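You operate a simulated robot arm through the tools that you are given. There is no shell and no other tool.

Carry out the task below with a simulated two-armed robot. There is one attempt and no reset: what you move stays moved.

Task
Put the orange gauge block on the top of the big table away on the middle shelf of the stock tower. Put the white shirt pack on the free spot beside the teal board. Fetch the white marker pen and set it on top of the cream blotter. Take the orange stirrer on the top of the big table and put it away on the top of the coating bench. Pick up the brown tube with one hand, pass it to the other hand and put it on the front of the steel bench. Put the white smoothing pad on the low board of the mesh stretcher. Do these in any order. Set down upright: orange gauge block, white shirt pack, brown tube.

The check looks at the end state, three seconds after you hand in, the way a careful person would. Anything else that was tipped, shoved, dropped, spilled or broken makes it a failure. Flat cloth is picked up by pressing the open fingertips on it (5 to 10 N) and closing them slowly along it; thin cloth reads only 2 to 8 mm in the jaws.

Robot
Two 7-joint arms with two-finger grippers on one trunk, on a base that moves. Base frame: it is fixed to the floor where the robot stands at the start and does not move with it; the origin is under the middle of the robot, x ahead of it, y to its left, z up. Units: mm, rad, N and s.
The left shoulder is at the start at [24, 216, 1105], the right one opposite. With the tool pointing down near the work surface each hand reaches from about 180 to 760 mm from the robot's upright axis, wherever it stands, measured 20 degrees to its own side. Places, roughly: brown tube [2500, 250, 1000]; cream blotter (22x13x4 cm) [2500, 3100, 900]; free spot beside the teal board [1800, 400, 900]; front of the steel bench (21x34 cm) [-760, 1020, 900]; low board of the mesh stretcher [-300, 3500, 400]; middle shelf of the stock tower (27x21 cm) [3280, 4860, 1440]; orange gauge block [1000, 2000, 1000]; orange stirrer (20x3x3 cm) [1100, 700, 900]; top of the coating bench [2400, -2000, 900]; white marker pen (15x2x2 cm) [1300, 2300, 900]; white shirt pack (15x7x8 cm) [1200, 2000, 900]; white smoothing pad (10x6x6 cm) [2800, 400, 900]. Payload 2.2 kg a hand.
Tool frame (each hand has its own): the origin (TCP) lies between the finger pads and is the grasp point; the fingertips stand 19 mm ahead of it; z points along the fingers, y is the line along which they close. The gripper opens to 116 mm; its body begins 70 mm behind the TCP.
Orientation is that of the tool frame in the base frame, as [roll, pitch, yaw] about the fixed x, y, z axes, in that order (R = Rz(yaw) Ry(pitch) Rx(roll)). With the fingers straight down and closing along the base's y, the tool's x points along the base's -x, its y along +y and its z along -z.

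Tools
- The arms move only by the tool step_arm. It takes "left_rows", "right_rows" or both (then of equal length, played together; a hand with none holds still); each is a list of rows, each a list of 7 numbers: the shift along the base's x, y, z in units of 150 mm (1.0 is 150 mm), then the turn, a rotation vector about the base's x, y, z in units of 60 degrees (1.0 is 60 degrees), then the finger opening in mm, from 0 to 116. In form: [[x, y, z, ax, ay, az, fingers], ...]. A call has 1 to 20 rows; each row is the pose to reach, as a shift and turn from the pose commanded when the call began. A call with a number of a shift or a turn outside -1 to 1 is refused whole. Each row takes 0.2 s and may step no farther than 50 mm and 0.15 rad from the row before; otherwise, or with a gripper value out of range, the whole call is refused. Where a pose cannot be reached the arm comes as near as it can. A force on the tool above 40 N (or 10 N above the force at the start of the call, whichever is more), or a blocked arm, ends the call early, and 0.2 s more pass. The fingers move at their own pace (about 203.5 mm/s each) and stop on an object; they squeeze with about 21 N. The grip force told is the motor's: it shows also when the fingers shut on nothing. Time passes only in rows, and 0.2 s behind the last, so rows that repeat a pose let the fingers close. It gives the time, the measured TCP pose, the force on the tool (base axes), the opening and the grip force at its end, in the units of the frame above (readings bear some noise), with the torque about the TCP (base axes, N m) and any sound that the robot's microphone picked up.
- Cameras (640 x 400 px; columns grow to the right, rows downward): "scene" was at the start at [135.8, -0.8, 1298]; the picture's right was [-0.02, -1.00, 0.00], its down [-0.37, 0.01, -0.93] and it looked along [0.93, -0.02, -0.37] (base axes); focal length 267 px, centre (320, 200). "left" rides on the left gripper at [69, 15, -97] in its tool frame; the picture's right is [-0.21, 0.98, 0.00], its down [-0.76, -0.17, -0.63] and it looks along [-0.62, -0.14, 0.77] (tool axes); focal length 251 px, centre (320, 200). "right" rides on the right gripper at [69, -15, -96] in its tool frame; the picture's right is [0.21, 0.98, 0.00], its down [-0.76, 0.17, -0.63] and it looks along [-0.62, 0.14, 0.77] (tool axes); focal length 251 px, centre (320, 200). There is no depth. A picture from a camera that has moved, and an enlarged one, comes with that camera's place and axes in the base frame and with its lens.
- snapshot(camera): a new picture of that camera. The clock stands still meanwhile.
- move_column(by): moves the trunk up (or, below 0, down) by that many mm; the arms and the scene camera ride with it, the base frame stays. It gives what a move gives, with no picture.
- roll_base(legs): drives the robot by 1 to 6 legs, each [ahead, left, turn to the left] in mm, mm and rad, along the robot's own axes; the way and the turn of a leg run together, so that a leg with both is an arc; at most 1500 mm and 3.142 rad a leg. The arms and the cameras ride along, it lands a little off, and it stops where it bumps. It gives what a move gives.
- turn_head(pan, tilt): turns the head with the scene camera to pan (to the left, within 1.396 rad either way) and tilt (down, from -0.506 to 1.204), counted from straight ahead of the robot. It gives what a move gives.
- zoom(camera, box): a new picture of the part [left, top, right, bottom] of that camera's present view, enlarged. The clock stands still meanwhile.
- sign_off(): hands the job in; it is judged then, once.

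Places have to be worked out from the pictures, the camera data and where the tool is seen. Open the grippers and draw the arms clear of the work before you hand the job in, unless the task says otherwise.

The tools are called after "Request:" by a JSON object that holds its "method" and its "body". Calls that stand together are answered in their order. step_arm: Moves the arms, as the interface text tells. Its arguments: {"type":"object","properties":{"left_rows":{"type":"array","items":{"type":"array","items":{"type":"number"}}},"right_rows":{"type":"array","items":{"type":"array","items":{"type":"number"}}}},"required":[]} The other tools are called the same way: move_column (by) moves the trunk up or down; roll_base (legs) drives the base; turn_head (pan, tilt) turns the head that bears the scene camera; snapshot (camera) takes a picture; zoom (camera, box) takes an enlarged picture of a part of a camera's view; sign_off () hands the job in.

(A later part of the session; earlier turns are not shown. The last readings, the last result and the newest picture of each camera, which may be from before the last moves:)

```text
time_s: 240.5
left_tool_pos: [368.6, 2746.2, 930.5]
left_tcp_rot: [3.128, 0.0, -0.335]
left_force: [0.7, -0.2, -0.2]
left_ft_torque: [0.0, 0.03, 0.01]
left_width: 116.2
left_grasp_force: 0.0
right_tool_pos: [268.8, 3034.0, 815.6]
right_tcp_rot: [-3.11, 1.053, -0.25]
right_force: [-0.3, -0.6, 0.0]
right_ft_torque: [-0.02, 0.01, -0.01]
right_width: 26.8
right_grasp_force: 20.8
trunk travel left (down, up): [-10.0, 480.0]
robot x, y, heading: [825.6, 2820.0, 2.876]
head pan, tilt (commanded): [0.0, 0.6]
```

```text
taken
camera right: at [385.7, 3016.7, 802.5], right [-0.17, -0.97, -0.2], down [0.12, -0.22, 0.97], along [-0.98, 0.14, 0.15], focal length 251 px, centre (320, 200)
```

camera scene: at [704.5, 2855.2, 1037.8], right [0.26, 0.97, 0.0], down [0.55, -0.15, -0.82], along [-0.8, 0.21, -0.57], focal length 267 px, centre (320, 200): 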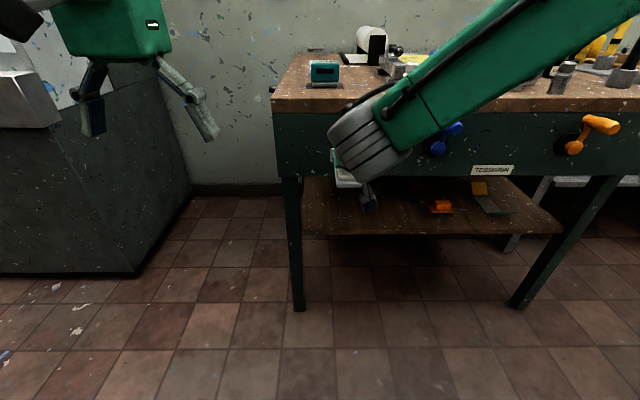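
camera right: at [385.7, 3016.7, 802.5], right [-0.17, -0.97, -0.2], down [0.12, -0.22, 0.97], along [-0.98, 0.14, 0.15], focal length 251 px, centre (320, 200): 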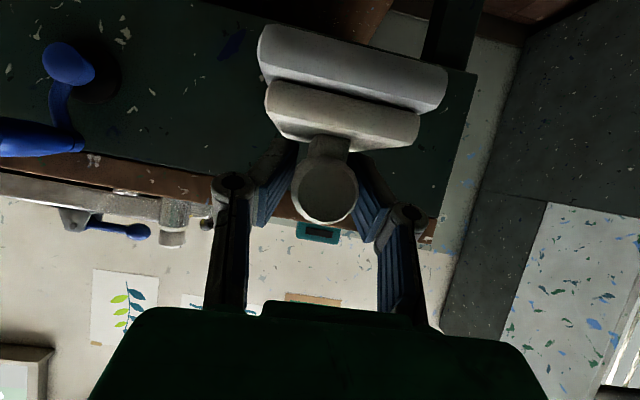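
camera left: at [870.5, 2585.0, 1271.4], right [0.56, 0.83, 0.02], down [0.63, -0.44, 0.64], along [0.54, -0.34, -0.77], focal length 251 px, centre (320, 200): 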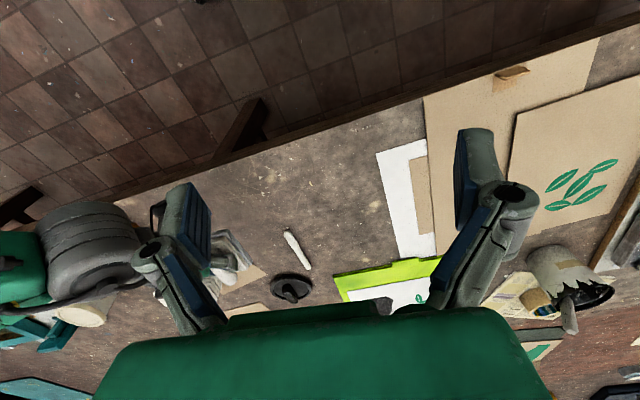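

Under the bench the board top is at about z 400 and the left half is free. I lower the right hand in front of the bench (z to about 665 then 515), shifting toward the free part.

Request:
{"method": "step_arm", "body": {"right_rows": [[0.03, 0.1, -0.2, 0, 0, 0, 5], [0.06, 0.2, -0.4, 0, 0, 0, 5], [0.09, 0.3, -0.6, 0, 0, 0, 5], [0.12, 0.4, -0.8, 0, 0, 0, 5], [0.14, 0.5, -1.0, 0, 0, 0, 5], [0.14, 0.5, -1.0, 0, 0, 0, 5]]}}

Request:
{"method": "step_arm", "body": {"right_rows": [[0, 0, -0.25, 0, 0, 0, 5], [0, 0, -0.5, 0, 0, 0, 5], [0, 0, -0.75, 0, 0, 0, 5], [0, 0, -1.0, 0, 0, 0, 5], [0, 0, -1.0, 0, 0, 0, 5]]}}

Request:
{"method": "snapshot", "body": {"camera": "scene"}}

Request:
{"method": "snapshot", "body": {"camera": "right"}}

```text
time_s: 241.9
left_tool_pos: [369.9, 2747.3, 930.9]
left_tcp_rot: [3.126, -0.004, -0.335]
left_force: [0.2, -0.3, 0.1]
left_ft_torque: [0.01, 0.0, -0.02]
left_width: 116.0
left_grasp_force: 0.0
right_tool_pos: [288.3, 3111.1, 665.2]
right_tcp_rot: [-3.112, 1.052, -0.251]
right_force: [0.4, -0.2, 0.2]
right_ft_torque: [0.01, -0.01, 0.02]
right_width: 26.8
right_grasp_force: 20.7
trunk travel left (down, up): [-10.0, 480.0]
robot x, y, heading: [829.2, 2823.7, 2.88]
head pan, tilt (commanded): [0.0, 0.6]
```

```text
time_s: 243.1
left_tool_pos: [370.7, 2747.8, 930.0]
left_tcp_rot: [3.129, -0.005, -0.334]
left_force: [-0.4, -0.3, -0.8]
left_ft_torque: [-0.02, -0.01, 0.02]
left_width: 115.8
left_grasp_force: 0.1
right_tool_pos: [288.4, 3110.6, 513.5]
right_tcp_rot: [-3.111, 1.055, -0.25]
right_force: [0.7, -0.6, -1.3]
right_ft_torque: [0.0, -0.02, -0.03]
right_width: 26.8
right_grasp_force: 20.9
trunk travel left (down, up): [-10.0, 480.0]
robot x, y, heading: [829.7, 2822.7, 2.883]
head pan, tilt (commanded): [0.0, 0.6]
```

```text
taken
camera scene: at [704.2, 2855.6, 1037.7], right [0.26, 0.97, 0.0], down [0.55, -0.15, -0.82], along [-0.79, 0.21, -0.57], focal length 267 px, centre (320, 200)
```

scene: 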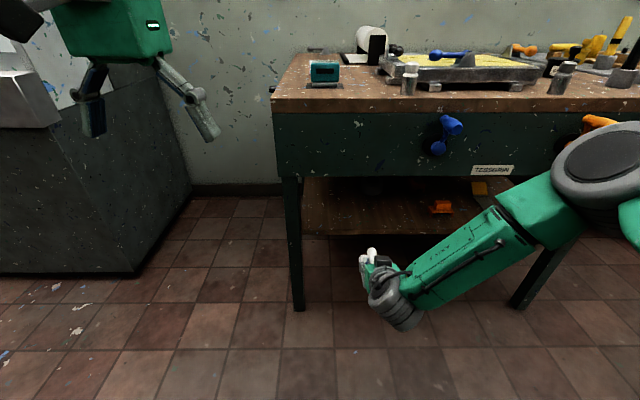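

```text
taken
camera right: at [405.1, 3093.5, 501.4], right [-0.16, -0.97, -0.2], down [0.12, -0.22, 0.97], along [-0.98, 0.14, 0.15], focal length 251 px, centre (320, 200)
```

right: 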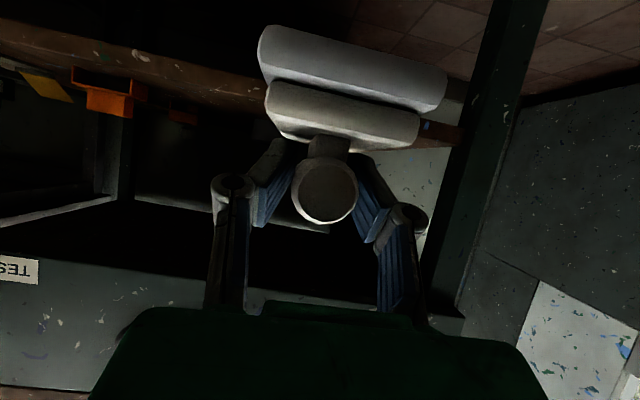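

The free opening is straight ahead. To keep the forearm clear of the blue clamp handle I drive only 100 mm closer and will extend the arm for the rest; first the drive and lowering to z 478.

Request:
{"method": "roll_base", "body": {"legs": [[100, 0, 0]]}}

Request:
{"method": "step_arm", "body": {"right_rows": [[0, 0, -0.1, 0, 0, 0, 5], [0, 0, -0.23, 0, 0, 0, 5], [0, 0, -0.23, 0, 0, 0, 5]]}}

Request:
{"method": "snapshot", "body": {"camera": "right"}}

Request:
{"method": "snapshot", "body": {"camera": "scene"}}

```text
time_s: 244.2
left_tool_pos: [271.1, 2772.9, 930.3]
left_tcp_rot: [3.126, -0.004, -0.334]
left_force: [0.1, 0.0, -0.5]
left_ft_torque: [-0.01, -0.04, -0.02]
left_width: 116.0
left_grasp_force: 0.0
right_tool_pos: [189.2, 3137.3, 513.7]
right_tcp_rot: [-3.109, 1.052, -0.25]
right_force: [0.2, 0.1, -0.9]
right_ft_torque: [-0.03, 0.02, -0.02]
right_width: 26.5
right_grasp_force: 21.1
trunk travel left (down, up): [-10.0, 480.0]
robot x, y, heading: [730.9, 2849.4, 2.886]
head pan, tilt (commanded): [0.0, 0.6]
```

```text
time_s: 245.0
left_tool_pos: [274.6, 2772.2, 928.1]
left_tcp_rot: [3.128, -0.01, -0.332]
left_force: [-0.3, 0.7, -0.3]
left_ft_torque: [0.02, 0.0, 0.0]
left_width: 115.8
left_grasp_force: 0.2
right_tool_pos: [190.4, 3134.9, 481.9]
right_tcp_rot: [-3.109, 1.056, -0.247]
right_force: [0.1, 0.5, -1.8]
right_ft_torque: [-0.02, 0.02, 0.0]
right_width: 26.7
right_grasp_force: 21.0
trunk travel left (down, up): [-10.0, 480.0]
robot x, y, heading: [736.3, 2845.7, 2.881]
head pan, tilt (commanded): [0.0, 0.6]
```

```text
taken
camera right: at [308.7, 3117.6, 467.9], right [-0.16, -0.97, -0.2], down [0.12, -0.22, 0.97], along [-0.98, 0.13, 0.15], focal length 251 px, centre (320, 200)
```

right: 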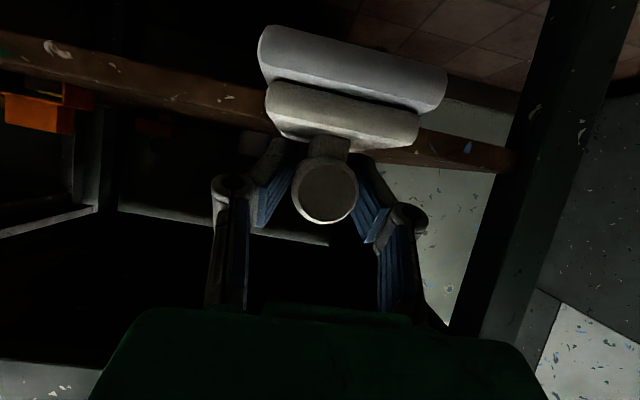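

```text
taken
camera scene: at [607.3, 2880.9, 1037.6], right [0.26, 0.97, 0.0], down [0.55, -0.15, -0.82], along [-0.8, 0.21, -0.57], focal length 267 px, centre (320, 200)
```

scene: 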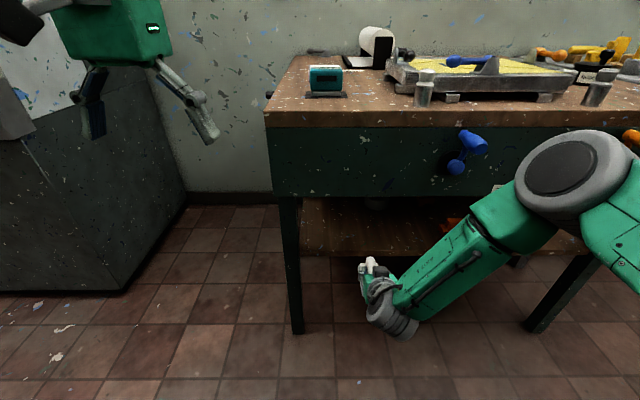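

The right camera suggests the board top is higher, about z 445-455, so I must raise before entering. I go up to z 512 and edge forward 25 mm, then look again.

Request:
{"method": "step_arm", "body": {"right_rows": [[0, 0, 0.1, 0, 0, 0, 5], [0, 0, 0.2, 0, 0, 0, 5], [-0.08, 0.022, 0.2, 0, 0, 0, 5], [-0.16, 0.044, 0.2, 0, 0, 0, 5], [-0.16, 0.044, 0.2, 0, 0, 0, 5]]}}

Request:
{"method": "snapshot", "body": {"camera": "right"}}

Request:
{"method": "zoom", "body": {"camera": "scene", "box": [260, 160, 500, 340]}}

```text
time_s: 246.2
left_tool_pos: [274.4, 2772.0, 928.6]
left_tcp_rot: [3.129, -0.011, -0.333]
left_force: [1.2, -0.8, 0.3]
left_ft_torque: [0.02, -0.01, 0.01]
left_width: 116.0
left_grasp_force: 0.1
right_tool_pos: [168.9, 3140.9, 512.8]
right_tcp_rot: [-3.108, 1.055, -0.249]
right_force: [-0.7, -1.0, -0.8]
right_ft_torque: [-0.01, -0.02, -0.01]
right_width: 26.4
right_grasp_force: 21.4
trunk travel left (down, up): [-10.0, 480.0]
robot x, y, heading: [735.7, 2847.8, 2.884]
head pan, tilt (commanded): [0.0, 0.6]
```

```text
taken
camera right: at [285.3, 3124.5, 498.7], right [-0.16, -0.97, -0.2], down [0.12, -0.22, 0.97], along [-0.98, 0.13, 0.15], focal length 251 px, centre (320, 200)
```

right: 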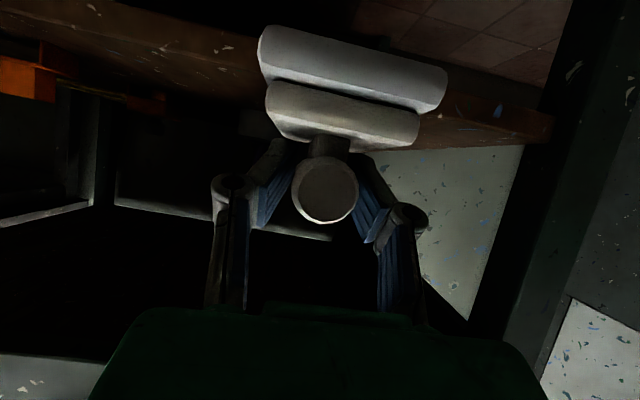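

```text
2.22 times, centred on (380, 250) of scene
camera zoom: at [607.3, 2881.1, 1037.6], right [0.26, 0.97, 0.0], down [0.55, -0.15, -0.82], along [-0.8, 0.21, -0.57], focal length 593 px, centre (187, 89)
```

zoom: 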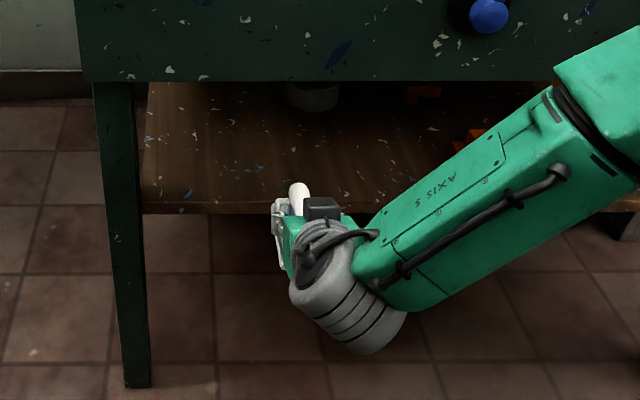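

The board top now works out to about z 437, so the pad bottom (462) clears it. I insert about 80 mm first and check clearances.

Request:
{"method": "step_arm", "body": {"right_rows": [[-0.13, 0.036, 0, 0, 0, 0, 5], [-0.26, 0.071, 0, 0, 0, 0, 5], [-0.39, 0.107, 0, 0, 0, 0, 5], [-0.52, 0.142, 0, 0, 0, 0, 5], [-0.52, 0.142, 0, 0, 0, 0, 5]]}}

Request:
{"method": "snapshot", "body": {"camera": "right"}}

Request:
{"method": "snapshot", "body": {"camera": "scene"}}

```text
time_s: 247.4
left_tool_pos: [274.8, 2772.4, 927.8]
left_tcp_rot: [3.129, -0.011, -0.333]
left_force: [0.2, -0.6, -0.7]
left_ft_torque: [0.02, -0.02, -0.01]
left_width: 115.7
left_grasp_force: 0.1
right_tool_pos: [88.4, 3163.8, 511.2]
right_tcp_rot: [-3.11, 1.054, -0.248]
right_force: [0.6, 0.8, -0.8]
right_ft_torque: [0.01, -0.02, 0.04]
right_width: 26.5
right_grasp_force: 21.2
trunk travel left (down, up): [-10.0, 480.0]
robot x, y, heading: [733.4, 2845.7, 2.883]
head pan, tilt (commanded): [0.0, 0.6]
```

```text
taken
camera right: at [205.8, 3145.9, 498.3], right [-0.16, -0.97, -0.2], down [0.12, -0.22, 0.97], along [-0.98, 0.13, 0.15], focal length 251 px, centre (320, 200)
```

right: 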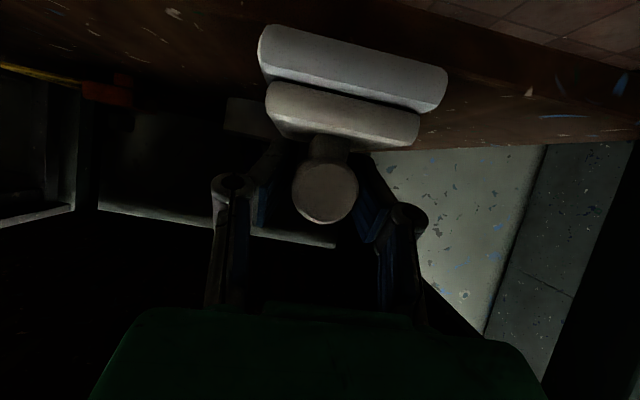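

```text
taken
camera scene: at [607.1, 2881.2, 1037.6], right [0.26, 0.97, 0.0], down [0.55, -0.15, -0.82], along [-0.8, 0.21, -0.57], focal length 267 px, centre (320, 200)
```

scene: 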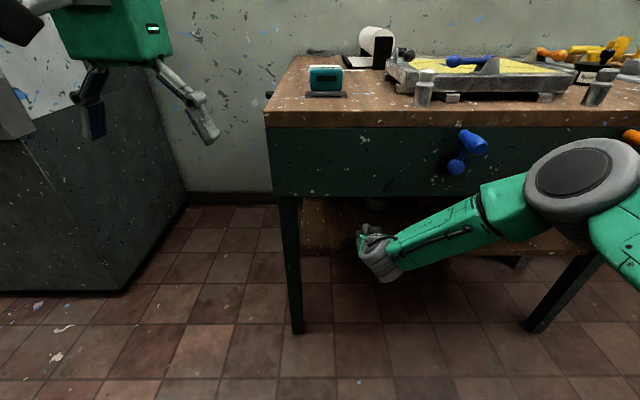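

No contact and good clearance. I insert another 68 mm.

Request:
{"method": "step_arm", "body": {"right_rows": [[-0.11, 0.03, 0, 0, 0, 0, 5], [-0.22, 0.06, 0, 0, 0, 0, 5], [-0.33, 0.09, 0, 0, 0, 0, 5], [-0.44, 0.12, 0, 0, 0, 0, 5], [-0.44, 0.12, 0, 0, 0, 0, 5]]}}

Request:
{"method": "snapshot", "body": {"camera": "right"}}

Request:
{"method": "zoom", "body": {"camera": "scene", "box": [260, 100, 580, 300]}}

```text
time_s: 248.6
left_tool_pos: [274.6, 2772.4, 927.5]
left_tcp_rot: [3.127, -0.009, -0.333]
left_force: [-0.3, -0.2, 1.0]
left_ft_torque: [-0.02, 0.01, -0.01]
left_width: 115.9
left_grasp_force: 0.1
right_tool_pos: [23.7, 3181.1, 510.5]
right_tcp_rot: [-3.107, 1.055, -0.248]
right_force: [0.0, -0.2, -1.1]
right_ft_torque: [-0.03, -0.06, 0.01]
right_width: 26.6
right_grasp_force: 20.8
trunk travel left (down, up): [-10.0, 480.0]
robot x, y, heading: [735.7, 2844.5, 2.88]
head pan, tilt (commanded): [0.0, 0.6]
```

```text
taken
camera right: at [141.4, 3164.0, 497.4], right [-0.16, -0.97, -0.2], down [0.12, -0.22, 0.97], along [-0.98, 0.13, 0.15], focal length 251 px, centre (320, 200)
```

right: 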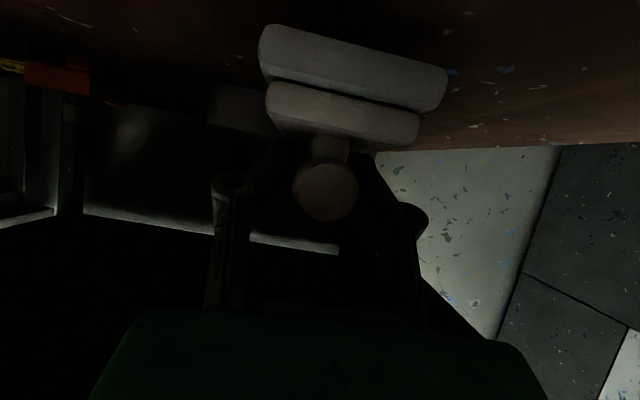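

```text
2.00 times, centred on (420, 200) of scene
camera zoom: at [606.9, 2881.1, 1037.6], right [0.26, 0.97, 0.0], down [0.55, -0.15, -0.82], along [-0.79, 0.21, -0.57], focal length 534 px, centre (120, 200)
```

zoom: 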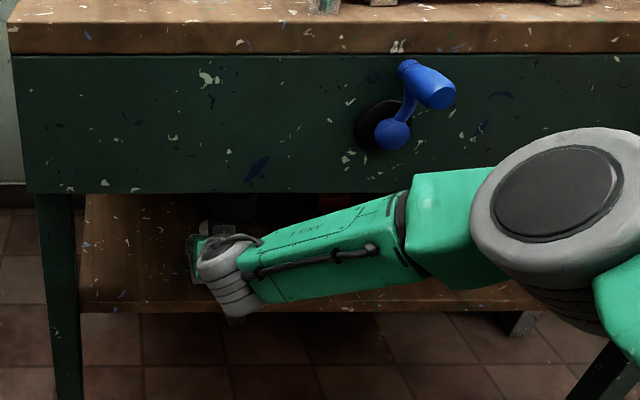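

The pad is about 64 mm inside the front edge. I lower it in 3 mm steps until it meets the board.

Request:
{"method": "step_arm", "body": {"right_rows": [[0, 0, -0.03, 0, 0, 0, 5], [0, 0, -0.06, 0, 0, 0, 5], [0, 0, -0.09, 0, 0, 0, 5], [0, 0, -0.11, 0, 0, 0, 5], [0, 0, -0.13, 0, 0, 0, 5], [0, 0, -0.15, 0, 0, 0, 5], [0, 0, -0.15, 0, 0, 0, 5]]}}

Request:
{"method": "snapshot", "body": {"camera": "right"}}

```text
time_s: 250.2
left_tool_pos: [275.9, 2771.2, 929.1]
left_tcp_rot: [3.128, -0.008, -0.334]
left_force: [1.0, -0.1, 0.5]
left_ft_torque: [0.01, 0.0, 0.01]
left_width: 116.2
left_grasp_force: 0.1
right_tool_pos: [22.6, 3181.0, 491.9]
right_tcp_rot: [-3.106, 1.061, -0.248]
right_force: [-3.4, 1.9, 11.7]
right_ft_torque: [-0.16, -0.08, -0.04]
right_width: 26.7
right_grasp_force: 21.2
trunk travel left (down, up): [-10.0, 480.0]
robot x, y, heading: [733.5, 2845.3, 2.881]
head pan, tilt (commanded): [0.0, 0.6]
```

```text
taken
camera right: at [139.6, 3164.0, 478.5], right [-0.17, -0.96, -0.2], down [0.13, -0.23, 0.97], along [-0.98, 0.14, 0.16], focal length 251 px, centre (320, 200)
```

right: 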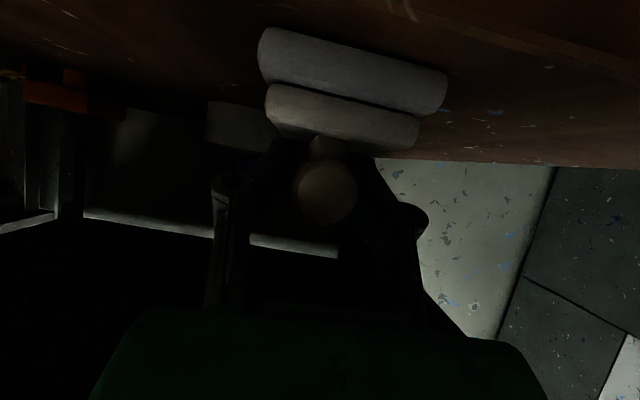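

The pad rests on the board (12 N contact). I open the fingers gradually and draw the hand back along its own axis.

Request:
{"method": "step_arm", "body": {"right_rows": [[0, 0, 0.007, 0, 0, 0, 5], [0, 0, 0.007, 0, 0, 0, 30], [0, 0, 0.007, 0, 0, 0, 36], [0, 0, 0.007, 0, 0, 0, 44], [0, 0, 0.007, 0, 0, 0, 52], [0.05, -0.014, 0.037, 0, 0, 0, 54], [0.13, -0.036, 0.085, 0, 0, 0, 54], [0.24, -0.066, 0.15, 0, 0, 0, 54], [0.38, -0.104, 0.235, 0, 0, 0, 54], [0.55, -0.15, 0.335, 0, 0, 0, 54]]}}

Request:
{"method": "snapshot", "body": {"camera": "right"}}

```text
time_s: 252.4
left_tool_pos: [274.5, 2770.9, 928.1]
left_tcp_rot: [3.127, -0.011, -0.334]
left_force: [-0.3, -0.6, 0.1]
left_ft_torque: [0.03, 0.0, 0.03]
left_width: 116.0
left_grasp_force: 0.1
right_tool_pos: [105.2, 3159.7, 539.9]
right_tcp_rot: [-3.109, 1.056, -0.25]
right_force: [-0.7, 0.0, 0.7]
right_ft_torque: [0.03, 0.0, 0.0]
right_width: 54.2
right_grasp_force: 0.0
trunk travel left (down, up): [-10.0, 480.0]
robot x, y, heading: [732.3, 2849.1, 2.88]
head pan, tilt (commanded): [0.0, 0.6]
```

```text
taken
camera right: at [223.1, 3142.3, 526.6], right [-0.16, -0.97, -0.2], down [0.12, -0.22, 0.97], along [-0.98, 0.13, 0.15], focal length 251 px, centre (320, 200)
```

right: 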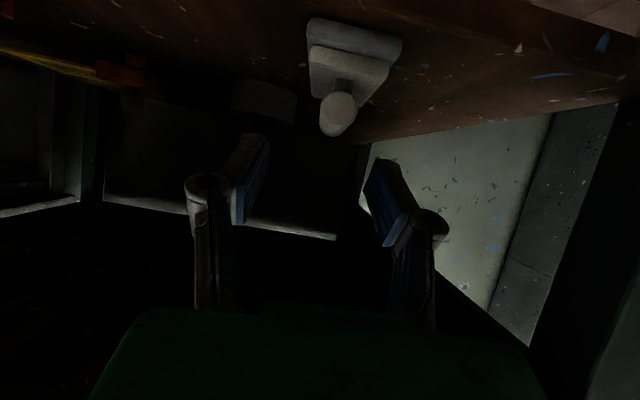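

The pad sits flat on the low board. I back the base off, raise the trunk and the right hand, and check the board once more.

Request:
{"method": "roll_base", "body": {"legs": [[-100, 0, 0]]}}

Request:
{"method": "turn_head", "body": {"pan": -0.15, "tilt": 0.6}}

Request:
{"method": "zoom", "body": {"camera": "scene", "box": [240, 100, 520, 300]}}

Request:
{"method": "move_column", "body": {"by": 240}}

Request:
{"method": "step_arm", "body": {"right_rows": [[0, 0, 0.25, 0, 0, 0, 90], [0, 0, 0.5, 0, 0, 0, 90], [0, 0, 0.75, 0, 0, 0, 90], [0, 0, 1.0, 0, 0, 0, 90]]}}

Request:
{"method": "step_arm", "body": {"right_rows": [[0, 0, 0.25, 0, 0, 0, 90], [0, 0, 0.5, 0, 0, 0, 90], [0, 0, 0.75, 0, 0, 0, 90], [0, 0, 0.85, 0, 0, 0, 90]]}}

```text
time_s: 253.6
left_tool_pos: [372.4, 2746.4, 928.6]
left_tcp_rot: [3.129, -0.008, -0.334]
left_force: [-0.2, -0.3, 0.1]
left_ft_torque: [0.03, 0.04, -0.01]
left_width: 116.1
left_grasp_force: 0.0
right_tool_pos: [202.4, 3132.9, 540.2]
right_tcp_rot: [-3.109, 1.058, -0.248]
right_force: [-0.5, 0.0, 0.5]
right_ft_torque: [-0.02, 0.01, 0.01]
right_width: 53.9
right_grasp_force: 0.0
trunk travel left (down, up): [-10.0, 480.0]
robot x, y, heading: [829.8, 2823.0, 2.878]
head pan, tilt (commanded): [0.0, 0.6]
```

```text
time_s: 254.3
left_tool_pos: [373.1, 2744.9, 924.7]
left_tcp_rot: [3.128, -0.017, -0.332]
left_force: [0.0, 0.2, -0.4]
left_ft_torque: [0.0, -0.01, 0.04]
left_width: 115.8
left_grasp_force: 0.1
right_tool_pos: [202.6, 3132.9, 542.0]
right_tcp_rot: [-3.109, 1.058, -0.248]
right_force: [0.2, 0.2, -0.1]
right_ft_torque: [0.01, 0.0, 0.0]
right_width: 53.8
right_grasp_force: 0.0
trunk travel left (down, up): [-10.0, 480.0]
robot x, y, heading: [834.2, 2819.2, 2.886]
head pan, tilt (commanded): [-0.15, 0.6]
```

```text
2.00 times, centred on (380, 200) of scene
camera zoom: at [708.0, 2867.9, 1037.6], right [0.4, 0.92, 0.0], down [0.52, -0.23, -0.82], along [-0.75, 0.33, -0.57], focal length 534 px, centre (200, 200)
```

zoom: 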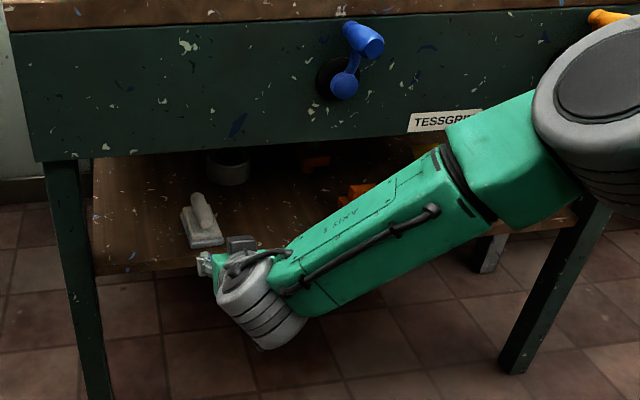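

```text
time_s: 256.8
left_tool_pos: [373.0, 2745.0, 1163.6]
left_tcp_rot: [3.127, -0.019, -0.334]
left_force: [0.0, 0.5, 0.1]
left_ft_torque: [0.01, 0.01, -0.02]
left_width: 115.9
left_grasp_force: 0.1
right_tool_pos: [202.6, 3133.3, 780.8]
right_tcp_rot: [-3.11, 1.058, -0.247]
right_force: [0.1, -0.4, -0.8]
right_ft_torque: [0.02, -0.02, -0.01]
right_width: 54.1
right_grasp_force: 0.1
trunk travel left (down, up): [-250.0, 240.0]
robot x, y, heading: [833.2, 2817.6, 2.879]
head pan, tilt (commanded): [-0.15, 0.6]
```

```text
time_s: 257.8
left_tool_pos: [373.8, 2743.8, 1165.7]
left_tcp_rot: [3.128, -0.017, -0.333]
left_force: [-0.4, 0.4, 0.2]
left_ft_torque: [-0.02, -0.01, 0.0]
left_width: 115.9
left_grasp_force: 0.0
right_tool_pos: [203.2, 3132.2, 934.2]
right_tcp_rot: [-3.108, 1.059, -0.248]
right_force: [-0.3, -0.6, 0.0]
right_ft_torque: [0.03, 0.01, -0.03]
right_width: 90.5
right_grasp_force: 0.0
trunk travel left (down, up): [-250.0, 240.0]
robot x, y, heading: [832.9, 2820.2, 2.88]
head pan, tilt (commanded): [-0.15, 0.6]
```

```text
time_s: 258.8
left_tool_pos: [374.2, 2746.3, 1165.1]
left_tcp_rot: [3.128, -0.016, -0.334]
left_force: [-0.1, -0.1, 0.2]
left_ft_torque: [0.0, 0.01, 0.02]
left_width: 116.0
left_grasp_force: 0.0
right_tool_pos: [202.7, 3133.1, 1059.8]
right_tcp_rot: [-3.108, 1.059, -0.248]
right_force: [-0.2, 0.6, -0.4]
right_ft_torque: [0.01, -0.01, -0.01]
right_width: 90.1
right_grasp_force: 0.1
trunk travel left (down, up): [-250.0, 240.0]
robot x, y, heading: [830.6, 2818.9, 2.884]
head pan, tilt (commanded): [-0.15, 0.6]
```

The pad is set on the low board. Next, the gauge block: I drive down the aisle and turn (counter-clockwise, over free floor) to face the table near the block.

Request:
{"method": "roll_base", "body": {"legs": [[259, 640, 0], [0, 0, 3.12]]}}

Request:
{"method": "turn_head", "body": {"pan": -0.2, "tilt": 0.65}}

Request:
{"method": "step_arm", "body": {"right_rows": [[0, 0, 0, 0, 0, 0, 90], [0, 0, 0, 0, 0, 0, 90]]}}

Request:
{"method": "snapshot", "body": {"camera": "scene"}}

Request:
{"method": "snapshot", "body": {"camera": "left"}}

```text
time_s: 270.1
left_tool_pos: [860.1, 2360.9, 1164.7]
left_tcp_rot: [3.128, -0.018, 2.867]
left_force: [-0.3, 0.2, 0.0]
left_ft_torque: [-0.02, -0.02, -0.04]
left_width: 116.2
left_grasp_force: 0.0
right_tool_pos: [1052.7, 1985.3, 1059.7]
right_tcp_rot: [-3.114, 1.058, 2.949]
right_force: [0.0, -0.3, -0.2]
right_ft_torque: [0.0, 0.0, 0.0]
right_width: 90.2
right_grasp_force: 0.0
trunk travel left (down, up): [-250.0, 240.0]
robot x, y, heading: [407.0, 2262.5, -0.204]
head pan, tilt (commanded): [-0.15, 0.6]
```

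```text
time_s: 270.7
left_tool_pos: [859.3, 2364.9, 1161.3]
left_tcp_rot: [3.133, -0.028, 2.867]
left_force: [0.4, -0.4, -0.6]
left_ft_torque: [-0.03, 0.01, 0.0]
left_width: 116.2
left_grasp_force: 0.0
right_tool_pos: [1050.6, 1987.4, 1061.8]
right_tcp_rot: [-3.106, 1.061, 2.955]
right_force: [0.1, -0.5, 0.4]
right_ft_torque: [0.0, 0.02, -0.03]
right_width: 90.1
right_grasp_force: 0.1
trunk travel left (down, up): [-250.0, 240.0]
robot x, y, heading: [408.4, 2259.8, -0.2]
head pan, tilt (commanded): [-0.201, 0.649]
```

```text
time_s: 271.3
left_tool_pos: [856.8, 2358.6, 1162.4]
left_tcp_rot: [3.125, -0.026, 2.867]
left_force: [0.2, 0.2, -0.4]
left_ft_torque: [0.02, -0.01, -0.01]
left_width: 116.0
left_grasp_force: 0.1
right_tool_pos: [1048.8, 1982.4, 1062.1]
right_tcp_rot: [-3.115, 1.06, 2.947]
right_force: [-0.1, 0.7, -1.1]
right_ft_torque: [0.03, -0.02, 0.03]
right_width: 89.8
right_grasp_force: 0.1
trunk travel left (down, up): [-250.0, 240.0]
robot x, y, heading: [413.4, 2259.4, -0.203]
head pan, tilt (commanded): [-0.201, 0.649]
```

```text
taken
camera scene: at [530.2, 2214.8, 1273.3], right [-0.39, -0.92, 0.0], down [-0.56, 0.24, -0.79], along [0.73, -0.31, -0.61], focal length 267 px, centre (320, 200)
```

scene: 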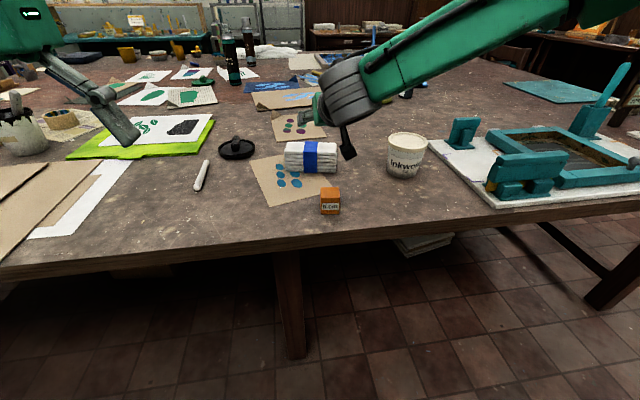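

```text
taken
camera left: at [796.7, 2389.1, 1260.4], right [0.47, 0.88, 0.01], down [0.7, -0.38, 0.61], along [0.54, -0.28, -0.79], focal length 251 px, centre (320, 200)
```

left: 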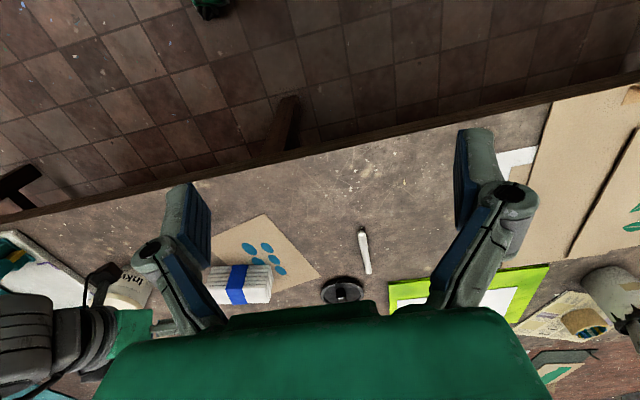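

I zoom on the gauge block to get its position and orientation.

Request:
{"method": "zoom", "body": {"camera": "scene", "box": [280, 160, 380, 230]}}

```text
5.71 times, centred on (330, 195) of scene
camera zoom: at [530.2, 2214.8, 1273.3], right [-0.39, -0.92, 0.0], down [-0.56, 0.24, -0.79], along [0.73, -0.31, -0.61], focal length 1525 px, centre (263, 229)
```

zoom: 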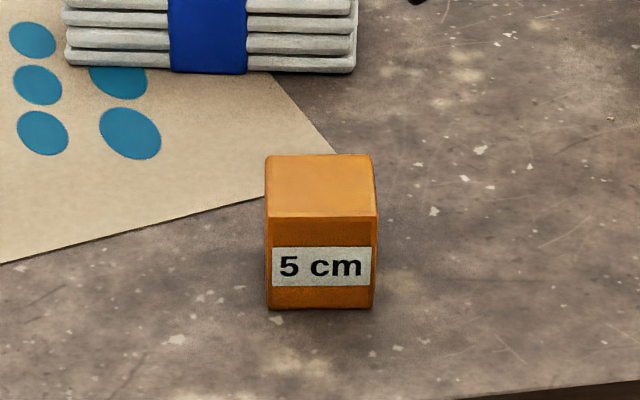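

The 5 cm block is at about (989, 1994), its faces turned about -0.40 rad, roughly 30 mm from the table edge. I bring the right hand (pitched 30°) behind it, aligned with its face.

Request:
{"method": "step_arm", "body": {"right_rows": [[-0.17, 0.056, 0, 0, 0, -0.04, 90], [-0.34, 0.112, -0.05, 0, 0, -0.08, 90], [-0.52, 0.168, -0.15, 0, 0, -0.12, 90], [-0.7, 0.224, -0.3, 0, 0, -0.16, 90], [-0.87, 0.28, -0.45, 0, 0, -0.198, 90], [-0.87, 0.28, -0.65, 0, 0, -0.198, 90], [-0.87, 0.28, -0.87, 0, 0, -0.198, 90], [-0.87, 0.28, -0.87, 0, 0, -0.198, 90]]}}

Request:
{"method": "snapshot", "body": {"camera": "right"}}

Request:
{"method": "zoom", "body": {"camera": "scene", "box": [220, 120, 460, 280]}}

```text
time_s: 273.1
left_tool_pos: [856.8, 2361.0, 1161.5]
left_tcp_rot: [3.128, -0.024, 2.867]
left_force: [-0.2, -0.1, 0.9]
left_ft_torque: [0.02, 0.01, 0.01]
left_width: 116.0
left_grasp_force: 0.1
right_tool_pos: [917.4, 2026.8, 930.7]
right_tcp_rot: [-3.111, 1.063, 2.743]
right_force: [-0.2, -0.7, -0.2]
right_ft_torque: [0.01, 0.04, -0.01]
right_width: 90.0
right_grasp_force: 0.1
trunk travel left (down, up): [-250.0, 240.0]
robot x, y, heading: [411.4, 2258.4, -0.198]
head pan, tilt (commanded): [-0.201, 0.649]
```

```text
taken
camera right: at [804.2, 2061.0, 917.1], right [0.31, 0.93, -0.2], down [-0.09, 0.24, 0.97], along [0.95, -0.28, 0.16], focal length 251 px, centre (320, 200)
```

right: 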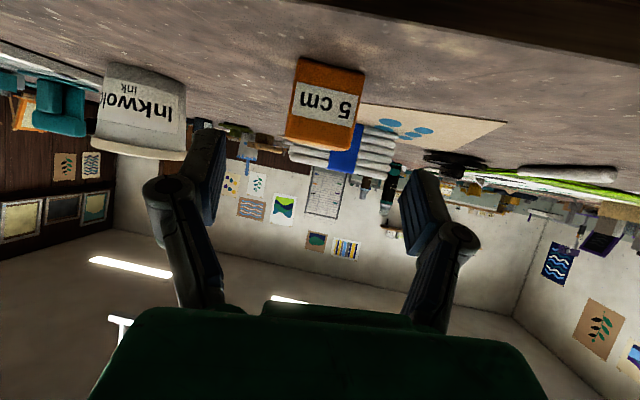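

```text
2.50 times, centred on (340, 200) of scene
camera zoom: at [530.0, 2217.9, 1273.5], right [-0.39, -0.92, 0.0], down [-0.56, 0.24, -0.79], along [0.73, -0.31, -0.61], focal length 667 px, centre (270, 200)
```

zoom: 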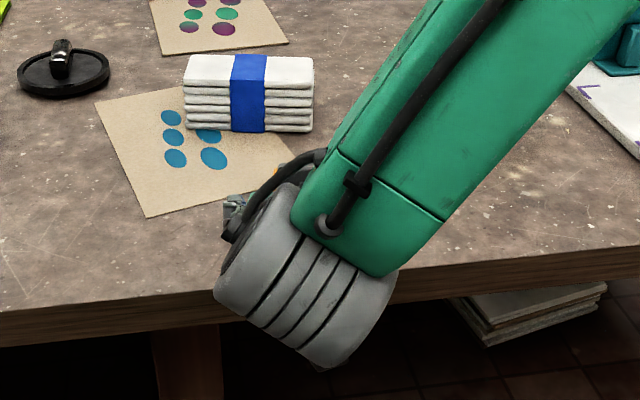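

The block is squarely in front of the hand. I advance along the hand axis to its centre.

Request:
{"method": "step_arm", "body": {"right_rows": [[0.12, -0.05, -0.078, 0, 0, 0, 90], [0.24, -0.1, -0.155, 0, 0, 0, 90], [0.36, -0.155, -0.233, 0, 0, 0, 90], [0.48, -0.208, -0.311, 0, 0, 0, 90], [0.48, -0.208, -0.311, 0, 0, 0, 90]]}}

Request:
{"method": "snapshot", "body": {"camera": "right"}}

```text
time_s: 274.3
left_tool_pos: [855.9, 2360.4, 1161.9]
left_tcp_rot: [3.128, -0.027, 2.869]
left_force: [-0.9, 0.6, 0.6]
left_ft_torque: [0.02, 0.0, -0.02]
left_width: 116.1
left_grasp_force: 0.1
right_tool_pos: [991.4, 1995.1, 885.0]
right_tcp_rot: [-3.114, 1.062, 2.744]
right_force: [-0.2, -0.9, -0.3]
right_ft_torque: [-0.02, 0.01, 0.03]
right_width: 90.0
right_grasp_force: 0.1
trunk travel left (down, up): [-250.0, 240.0]
robot x, y, heading: [409.3, 2256.1, -0.2]
head pan, tilt (commanded): [-0.201, 0.649]
```

```text
taken
camera right: at [876.8, 2029.5, 871.5], right [0.31, 0.93, -0.2], down [-0.09, 0.24, 0.97], along [0.95, -0.28, 0.16], focal length 251 px, centre (320, 200)
```

right: 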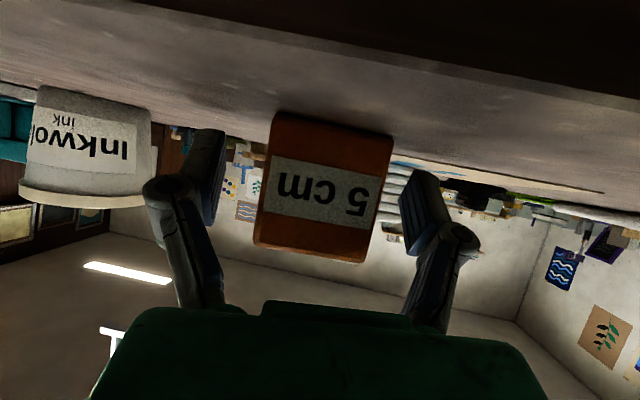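

The block is centred between the fingers. I close slowly.

Request:
{"method": "step_arm", "body": {"right_rows": [[0, 0, 0, 0, 0, 0, 78], [0, 0, 0, 0, 0, 0, 68], [0, 0, 0, 0, 0, 0, 60], [0, 0, 0, 0, 0, 0, 54], [0, 0, 0, 0, 0, 0, 48], [0, 0, 0, 0, 0, 0, 40], [0, 0, 0, 0, 0, 0, 25], [0, 0, 0, 0, 0, 0, 25]]}}

Request:
{"method": "snapshot", "body": {"camera": "right"}}

```text
time_s: 276.1
left_tool_pos: [857.7, 2361.2, 1161.3]
left_tcp_rot: [3.128, -0.025, 2.867]
left_force: [-0.9, -0.1, -0.1]
left_ft_torque: [0.04, -0.04, 0.03]
left_width: 116.3
left_grasp_force: 0.0
right_tool_pos: [990.8, 1995.2, 885.2]
right_tcp_rot: [-3.112, 1.062, 2.742]
right_force: [0.0, -0.2, 1.4]
right_ft_torque: [-0.03, 0.03, -0.01]
right_width: 44.6
right_grasp_force: 21.0
trunk travel left (down, up): [-250.0, 240.0]
robot x, y, heading: [408.0, 2263.7, -0.208]
head pan, tilt (commanded): [-0.201, 0.649]
```

```text
taken
camera right: at [877.0, 2029.6, 871.4], right [0.31, 0.93, -0.2], down [-0.09, 0.24, 0.97], along [0.95, -0.28, 0.16], focal length 251 px, centre (320, 200)
```

right: 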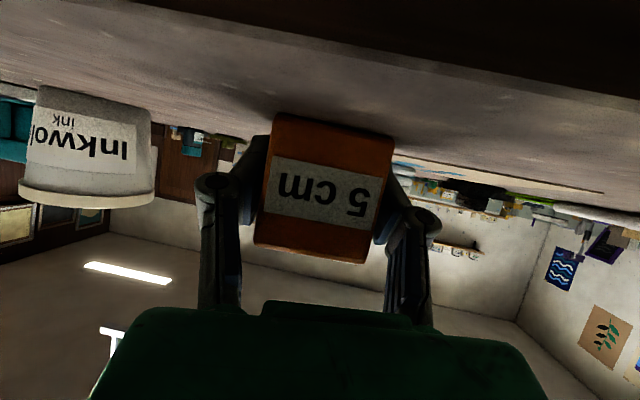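

Gripped at 44.6 mm. I lift the block clear and then move forward so the left hand can reach the white pen.

Request:
{"method": "step_arm", "body": {"right_rows": [[0, 0, 0.03, 0, 0, 0, 25], [0, 0, 0.15, 0, 0, 0, 25], [0, 0, 0.4, 0, 0, 0, 25], [0, 0, 0.7, 0, 0, 0, 25], [0, 0, 1.0, 0, 0, 0, 25], [0, 0, 1.0, 0, 0, 0, 25]]}}

Request:
{"method": "step_arm", "body": {"right_rows": [[-0.1, 0.04, 0.1, 0, 0, 0, 25], [-0.2, 0.08, 0.2, 0, 0, 0, 25], [-0.2, 0.08, 0.3, 0, 0, 0, 25], [-0.2, 0.08, 0.3, 0, 0, 0, 25]]}}

Request:
{"method": "snapshot", "body": {"camera": "right"}}

Request:
{"method": "roll_base", "body": {"legs": [[240, 0, 0]]}}

Request:
{"method": "turn_head", "body": {"pan": 0.2, "tilt": 0.7}}

Request:
{"method": "snapshot", "body": {"camera": "scene"}}

Request:
{"method": "snapshot", "body": {"camera": "left"}}

```text
time_s: 277.5
left_tool_pos: [858.5, 2360.9, 1161.3]
left_tcp_rot: [3.127, -0.026, 2.868]
left_force: [0.7, 0.3, 1.0]
left_ft_torque: [0.02, 0.03, 0.0]
left_width: 115.8
left_grasp_force: 0.0
right_tool_pos: [990.8, 1994.6, 1033.0]
right_tcp_rot: [-3.11, 1.06, 2.744]
right_force: [0.4, 0.2, -1.4]
right_ft_torque: [-0.03, 0.02, 0.02]
right_width: 44.5
right_grasp_force: 20.7
trunk travel left (down, up): [-250.0, 240.0]
robot x, y, heading: [411.7, 2257.4, -0.203]
head pan, tilt (commanded): [-0.201, 0.649]
```

```text
time_s: 278.5
left_tool_pos: [858.7, 2360.4, 1163.3]
left_tcp_rot: [3.128, -0.024, 2.865]
left_force: [0.4, 0.1, 0.1]
left_ft_torque: [-0.01, -0.04, -0.03]
left_width: 115.8
left_grasp_force: 0.1
right_tool_pos: [960.8, 2007.1, 1079.7]
right_tcp_rot: [-3.113, 1.062, 2.742]
right_force: [0.8, -0.2, -0.7]
right_ft_torque: [0.01, -0.02, 0.0]
right_width: 44.7
right_grasp_force: 21.0
trunk travel left (down, up): [-250.0, 240.0]
robot x, y, heading: [407.9, 2258.8, -0.206]
head pan, tilt (commanded): [-0.201, 0.649]
```

```text
taken
camera right: at [847.0, 2041.3, 1065.4], right [0.31, 0.93, -0.2], down [-0.09, 0.24, 0.97], along [0.95, -0.28, 0.16], focal length 251 px, centre (320, 200)
```

right: 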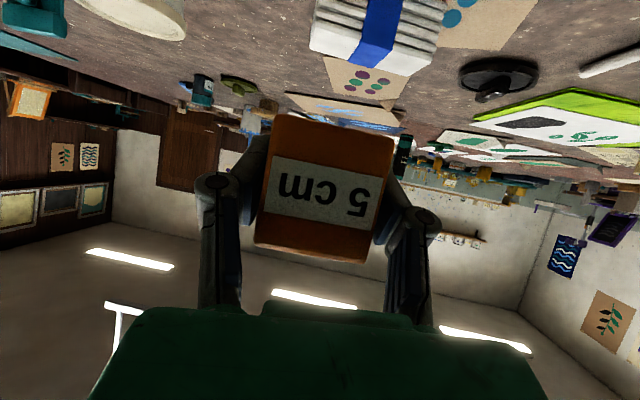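

```text
time_s: 280.3
left_tool_pos: [1097.5, 2309.6, 1163.5]
left_tcp_rot: [3.128, -0.023, 2.863]
left_force: [0.6, -0.5, -0.5]
left_ft_torque: [-0.01, 0.01, 0.02]
left_width: 115.9
left_grasp_force: 0.1
right_tool_pos: [1198.5, 1955.0, 1080.1]
right_tcp_rot: [-3.111, 1.062, 2.739]
right_force: [0.2, 0.9, -0.3]
right_ft_torque: [0.03, -0.02, 0.03]
right_width: 44.6
right_grasp_force: 21.1
trunk travel left (down, up): [-250.0, 240.0]
robot x, y, heading: [645.6, 2208.6, -0.206]
head pan, tilt (commanded): [-0.201, 0.649]
```

```text
time_s: 281.2
left_tool_pos: [1094.3, 2311.2, 1160.7]
left_tcp_rot: [3.128, -0.029, 2.864]
left_force: [0.0, -0.3, -0.2]
left_ft_torque: [-0.02, 0.0, -0.03]
left_width: 115.9
left_grasp_force: 0.1
right_tool_pos: [1195.6, 1955.8, 1080.8]
right_tcp_rot: [-3.113, 1.065, 2.74]
right_force: [-0.1, 0.3, -1.0]
right_ft_torque: [0.02, -0.01, 0.01]
right_width: 44.3
right_grasp_force: 20.3
trunk travel left (down, up): [-250.0, 240.0]
robot x, y, heading: [648.6, 2208.3, -0.205]
head pan, tilt (commanded): [0.201, 0.7]
```

```text
taken
camera scene: at [773.3, 2202.1, 1269.1], right [-0.01, -1.0, 0.0], down [-0.65, 0.0, -0.76], along [0.76, 0.0, -0.65], focal length 267 px, centre (320, 200)
```

scene: 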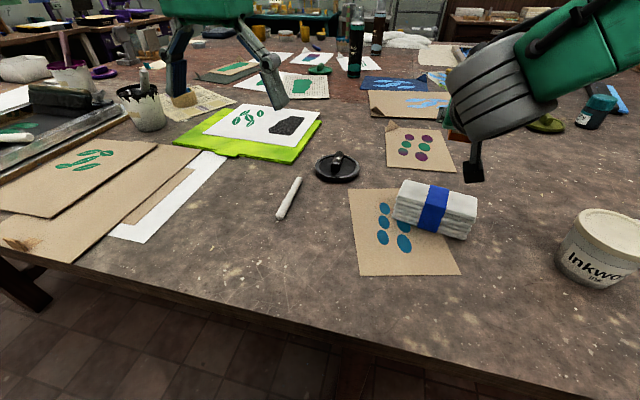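

```text
taken
camera left: at [1034.2, 2341.5, 1258.9], right [0.47, 0.88, 0.01], down [0.7, -0.38, 0.61], along [0.54, -0.28, -0.79], focal length 251 px, centre (320, 200)
```

left: 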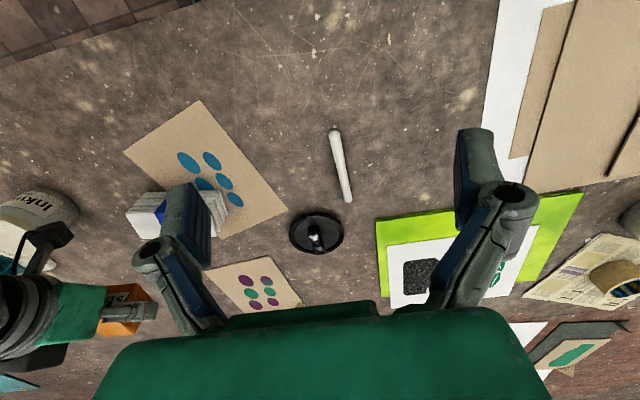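

The pen's centre is about (1260, 2271), lying along -0.25 rad, already matching the left hand's closing direction. I bring the left hand above it.

Request:
{"method": "step_arm", "body": {"left_rows": [[0.25, -0.06, 0, 0, 0, 0.005, 100], [0.5, -0.12, -0.1, 0, 0, 0.01, 90], [0.75, -0.18, -0.3, 0, 0, 0.015, 80], [1.0, -0.24, -0.55, 0, 0, 0.02, 70], [1.0, -0.24, -0.8, 0, 0, 0.02, 70], [1.0, -0.24, -0.8, 0, 0, 0.02, 70]]}}

Request:
{"method": "step_arm", "body": {"left_rows": [[0.1, -0.025, -0.2, 0, 0, 0, 70], [0.1, -0.025, -0.45, 0, 0, 0, 70], [0.1, -0.025, -0.7, 0, 0, 0, 70], [0.1, -0.025, -0.7, 0, 0, 0, 70]]}}

Request:
{"method": "snapshot", "body": {"camera": "left"}}

Request:
{"method": "zoom", "body": {"camera": "scene", "box": [220, 120, 380, 240]}}

```text
refused: row 4 steps farther than a row can; nothing moved
```

```text
time_s: 282.2
left_tool_pos: [1108.6, 2305.5, 1059.8]
left_tcp_rot: [3.128, -0.019, 2.864]
left_force: [-0.3, 0.4, -0.1]
left_ft_torque: [0.03, 0.01, 0.0]
left_width: 70.0
left_grasp_force: 0.0
right_tool_pos: [1196.2, 1955.0, 1080.7]
right_tcp_rot: [-3.112, 1.062, 2.736]
right_force: [0.4, -0.9, -0.7]
right_ft_torque: [0.03, -0.03, 0.0]
right_width: 44.6
right_grasp_force: 21.0
trunk travel left (down, up): [-250.0, 240.0]
robot x, y, heading: [649.9, 2210.3, -0.206]
head pan, tilt (commanded): [0.201, 0.7]
```

```text
taken
camera left: at [1046.6, 2336.2, 1157.8], right [0.47, 0.88, 0.01], down [0.69, -0.38, 0.61], along [0.55, -0.28, -0.79], focal length 251 px, centre (320, 200)
```

left: 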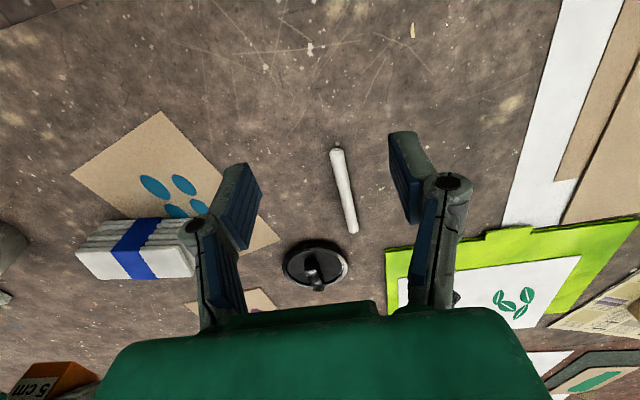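

```text
3.33 times, centred on (300, 180) of scene
camera zoom: at [773.7, 2201.6, 1269.1], right [0.0, -1.0, 0.0], down [-0.65, 0.0, -0.76], along [0.76, 0.0, -0.65], focal length 890 px, centre (387, 267)
```

zoom: 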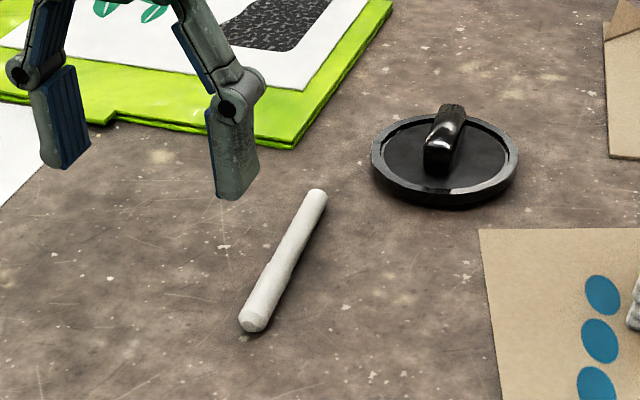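

One call was refused (step too long); the second ran harmlessly. I now move above the pen at (1260, 2270) and then descend to z 910.

Request:
{"method": "step_arm", "body": {"left_rows": [[0.25, -0.06, 0, 0, 0, 0.005, 70], [0.5, -0.12, 0, 0, 0, 0.01, 70], [0.75, -0.18, 0, 0, 0, 0.015, 60], [1.0, -0.235, 0, 0, 0, 0.02, 60], [1.0, -0.235, -0.3, 0, 0, 0.02, 60], [1.0, -0.235, -0.6, 0, 0, 0.02, 60], [1.0, -0.235, -0.9, 0, 0, 0.02, 60], [1.0, -0.235, -1.0, 0, 0, 0.02, 60], [1.0, -0.235, -1.0, 0, 0, 0.02, 60]]}}

Request:
{"method": "snapshot", "body": {"camera": "left"}}

Request:
{"method": "zoom", "body": {"camera": "scene", "box": [240, 140, 360, 230]}}

```text
time_s: 284.2
left_tool_pos: [1259.9, 2273.0, 910.2]
left_tcp_rot: [3.128, -0.021, 2.883]
left_force: [0.1, -0.6, 0.3]
left_ft_torque: [0.01, 0.01, 0.02]
left_width: 59.8
left_grasp_force: 0.1
right_tool_pos: [1197.6, 1955.4, 1081.8]
right_tcp_rot: [-3.113, 1.063, 2.738]
right_force: [-0.2, -0.6, 0.3]
right_ft_torque: [0.01, -0.04, 0.03]
right_width: 44.6
right_grasp_force: 21.2
trunk travel left (down, up): [-250.0, 240.0]
robot x, y, heading: [650.4, 2212.4, -0.207]
head pan, tilt (commanded): [0.201, 0.7]
```

```text
taken
camera left: at [1198.2, 2302.6, 1007.2], right [0.46, 0.89, 0.01], down [0.7, -0.37, 0.61], along [0.55, -0.27, -0.79], focal length 251 px, centre (320, 200)
```

left: 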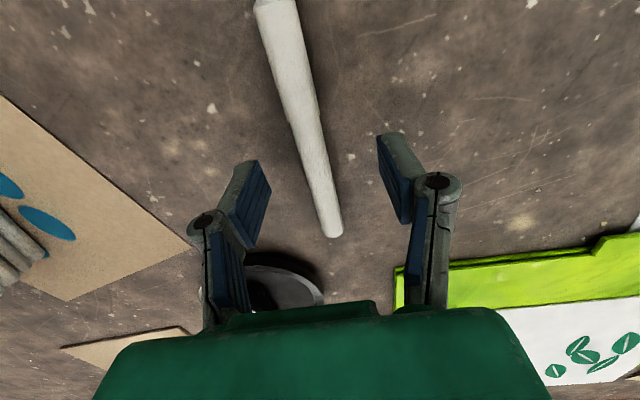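

```text
4.44 times, centred on (300, 185) of scene
camera zoom: at [775.2, 2201.7, 1268.9], right [0.0, -1.0, 0.0], down [-0.65, 0.0, -0.76], along [0.76, 0.0, -0.65], focal length 1186 px, centre (409, 267)
```

zoom: 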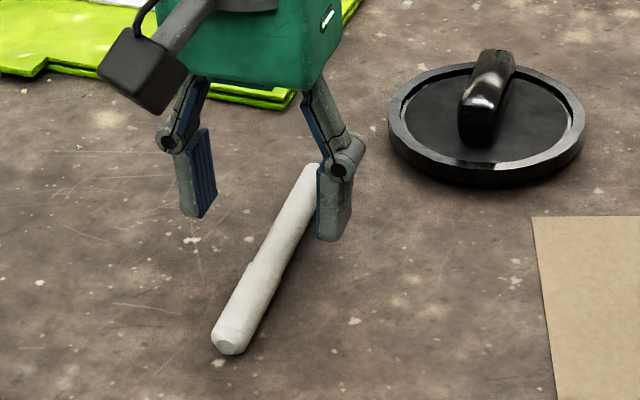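

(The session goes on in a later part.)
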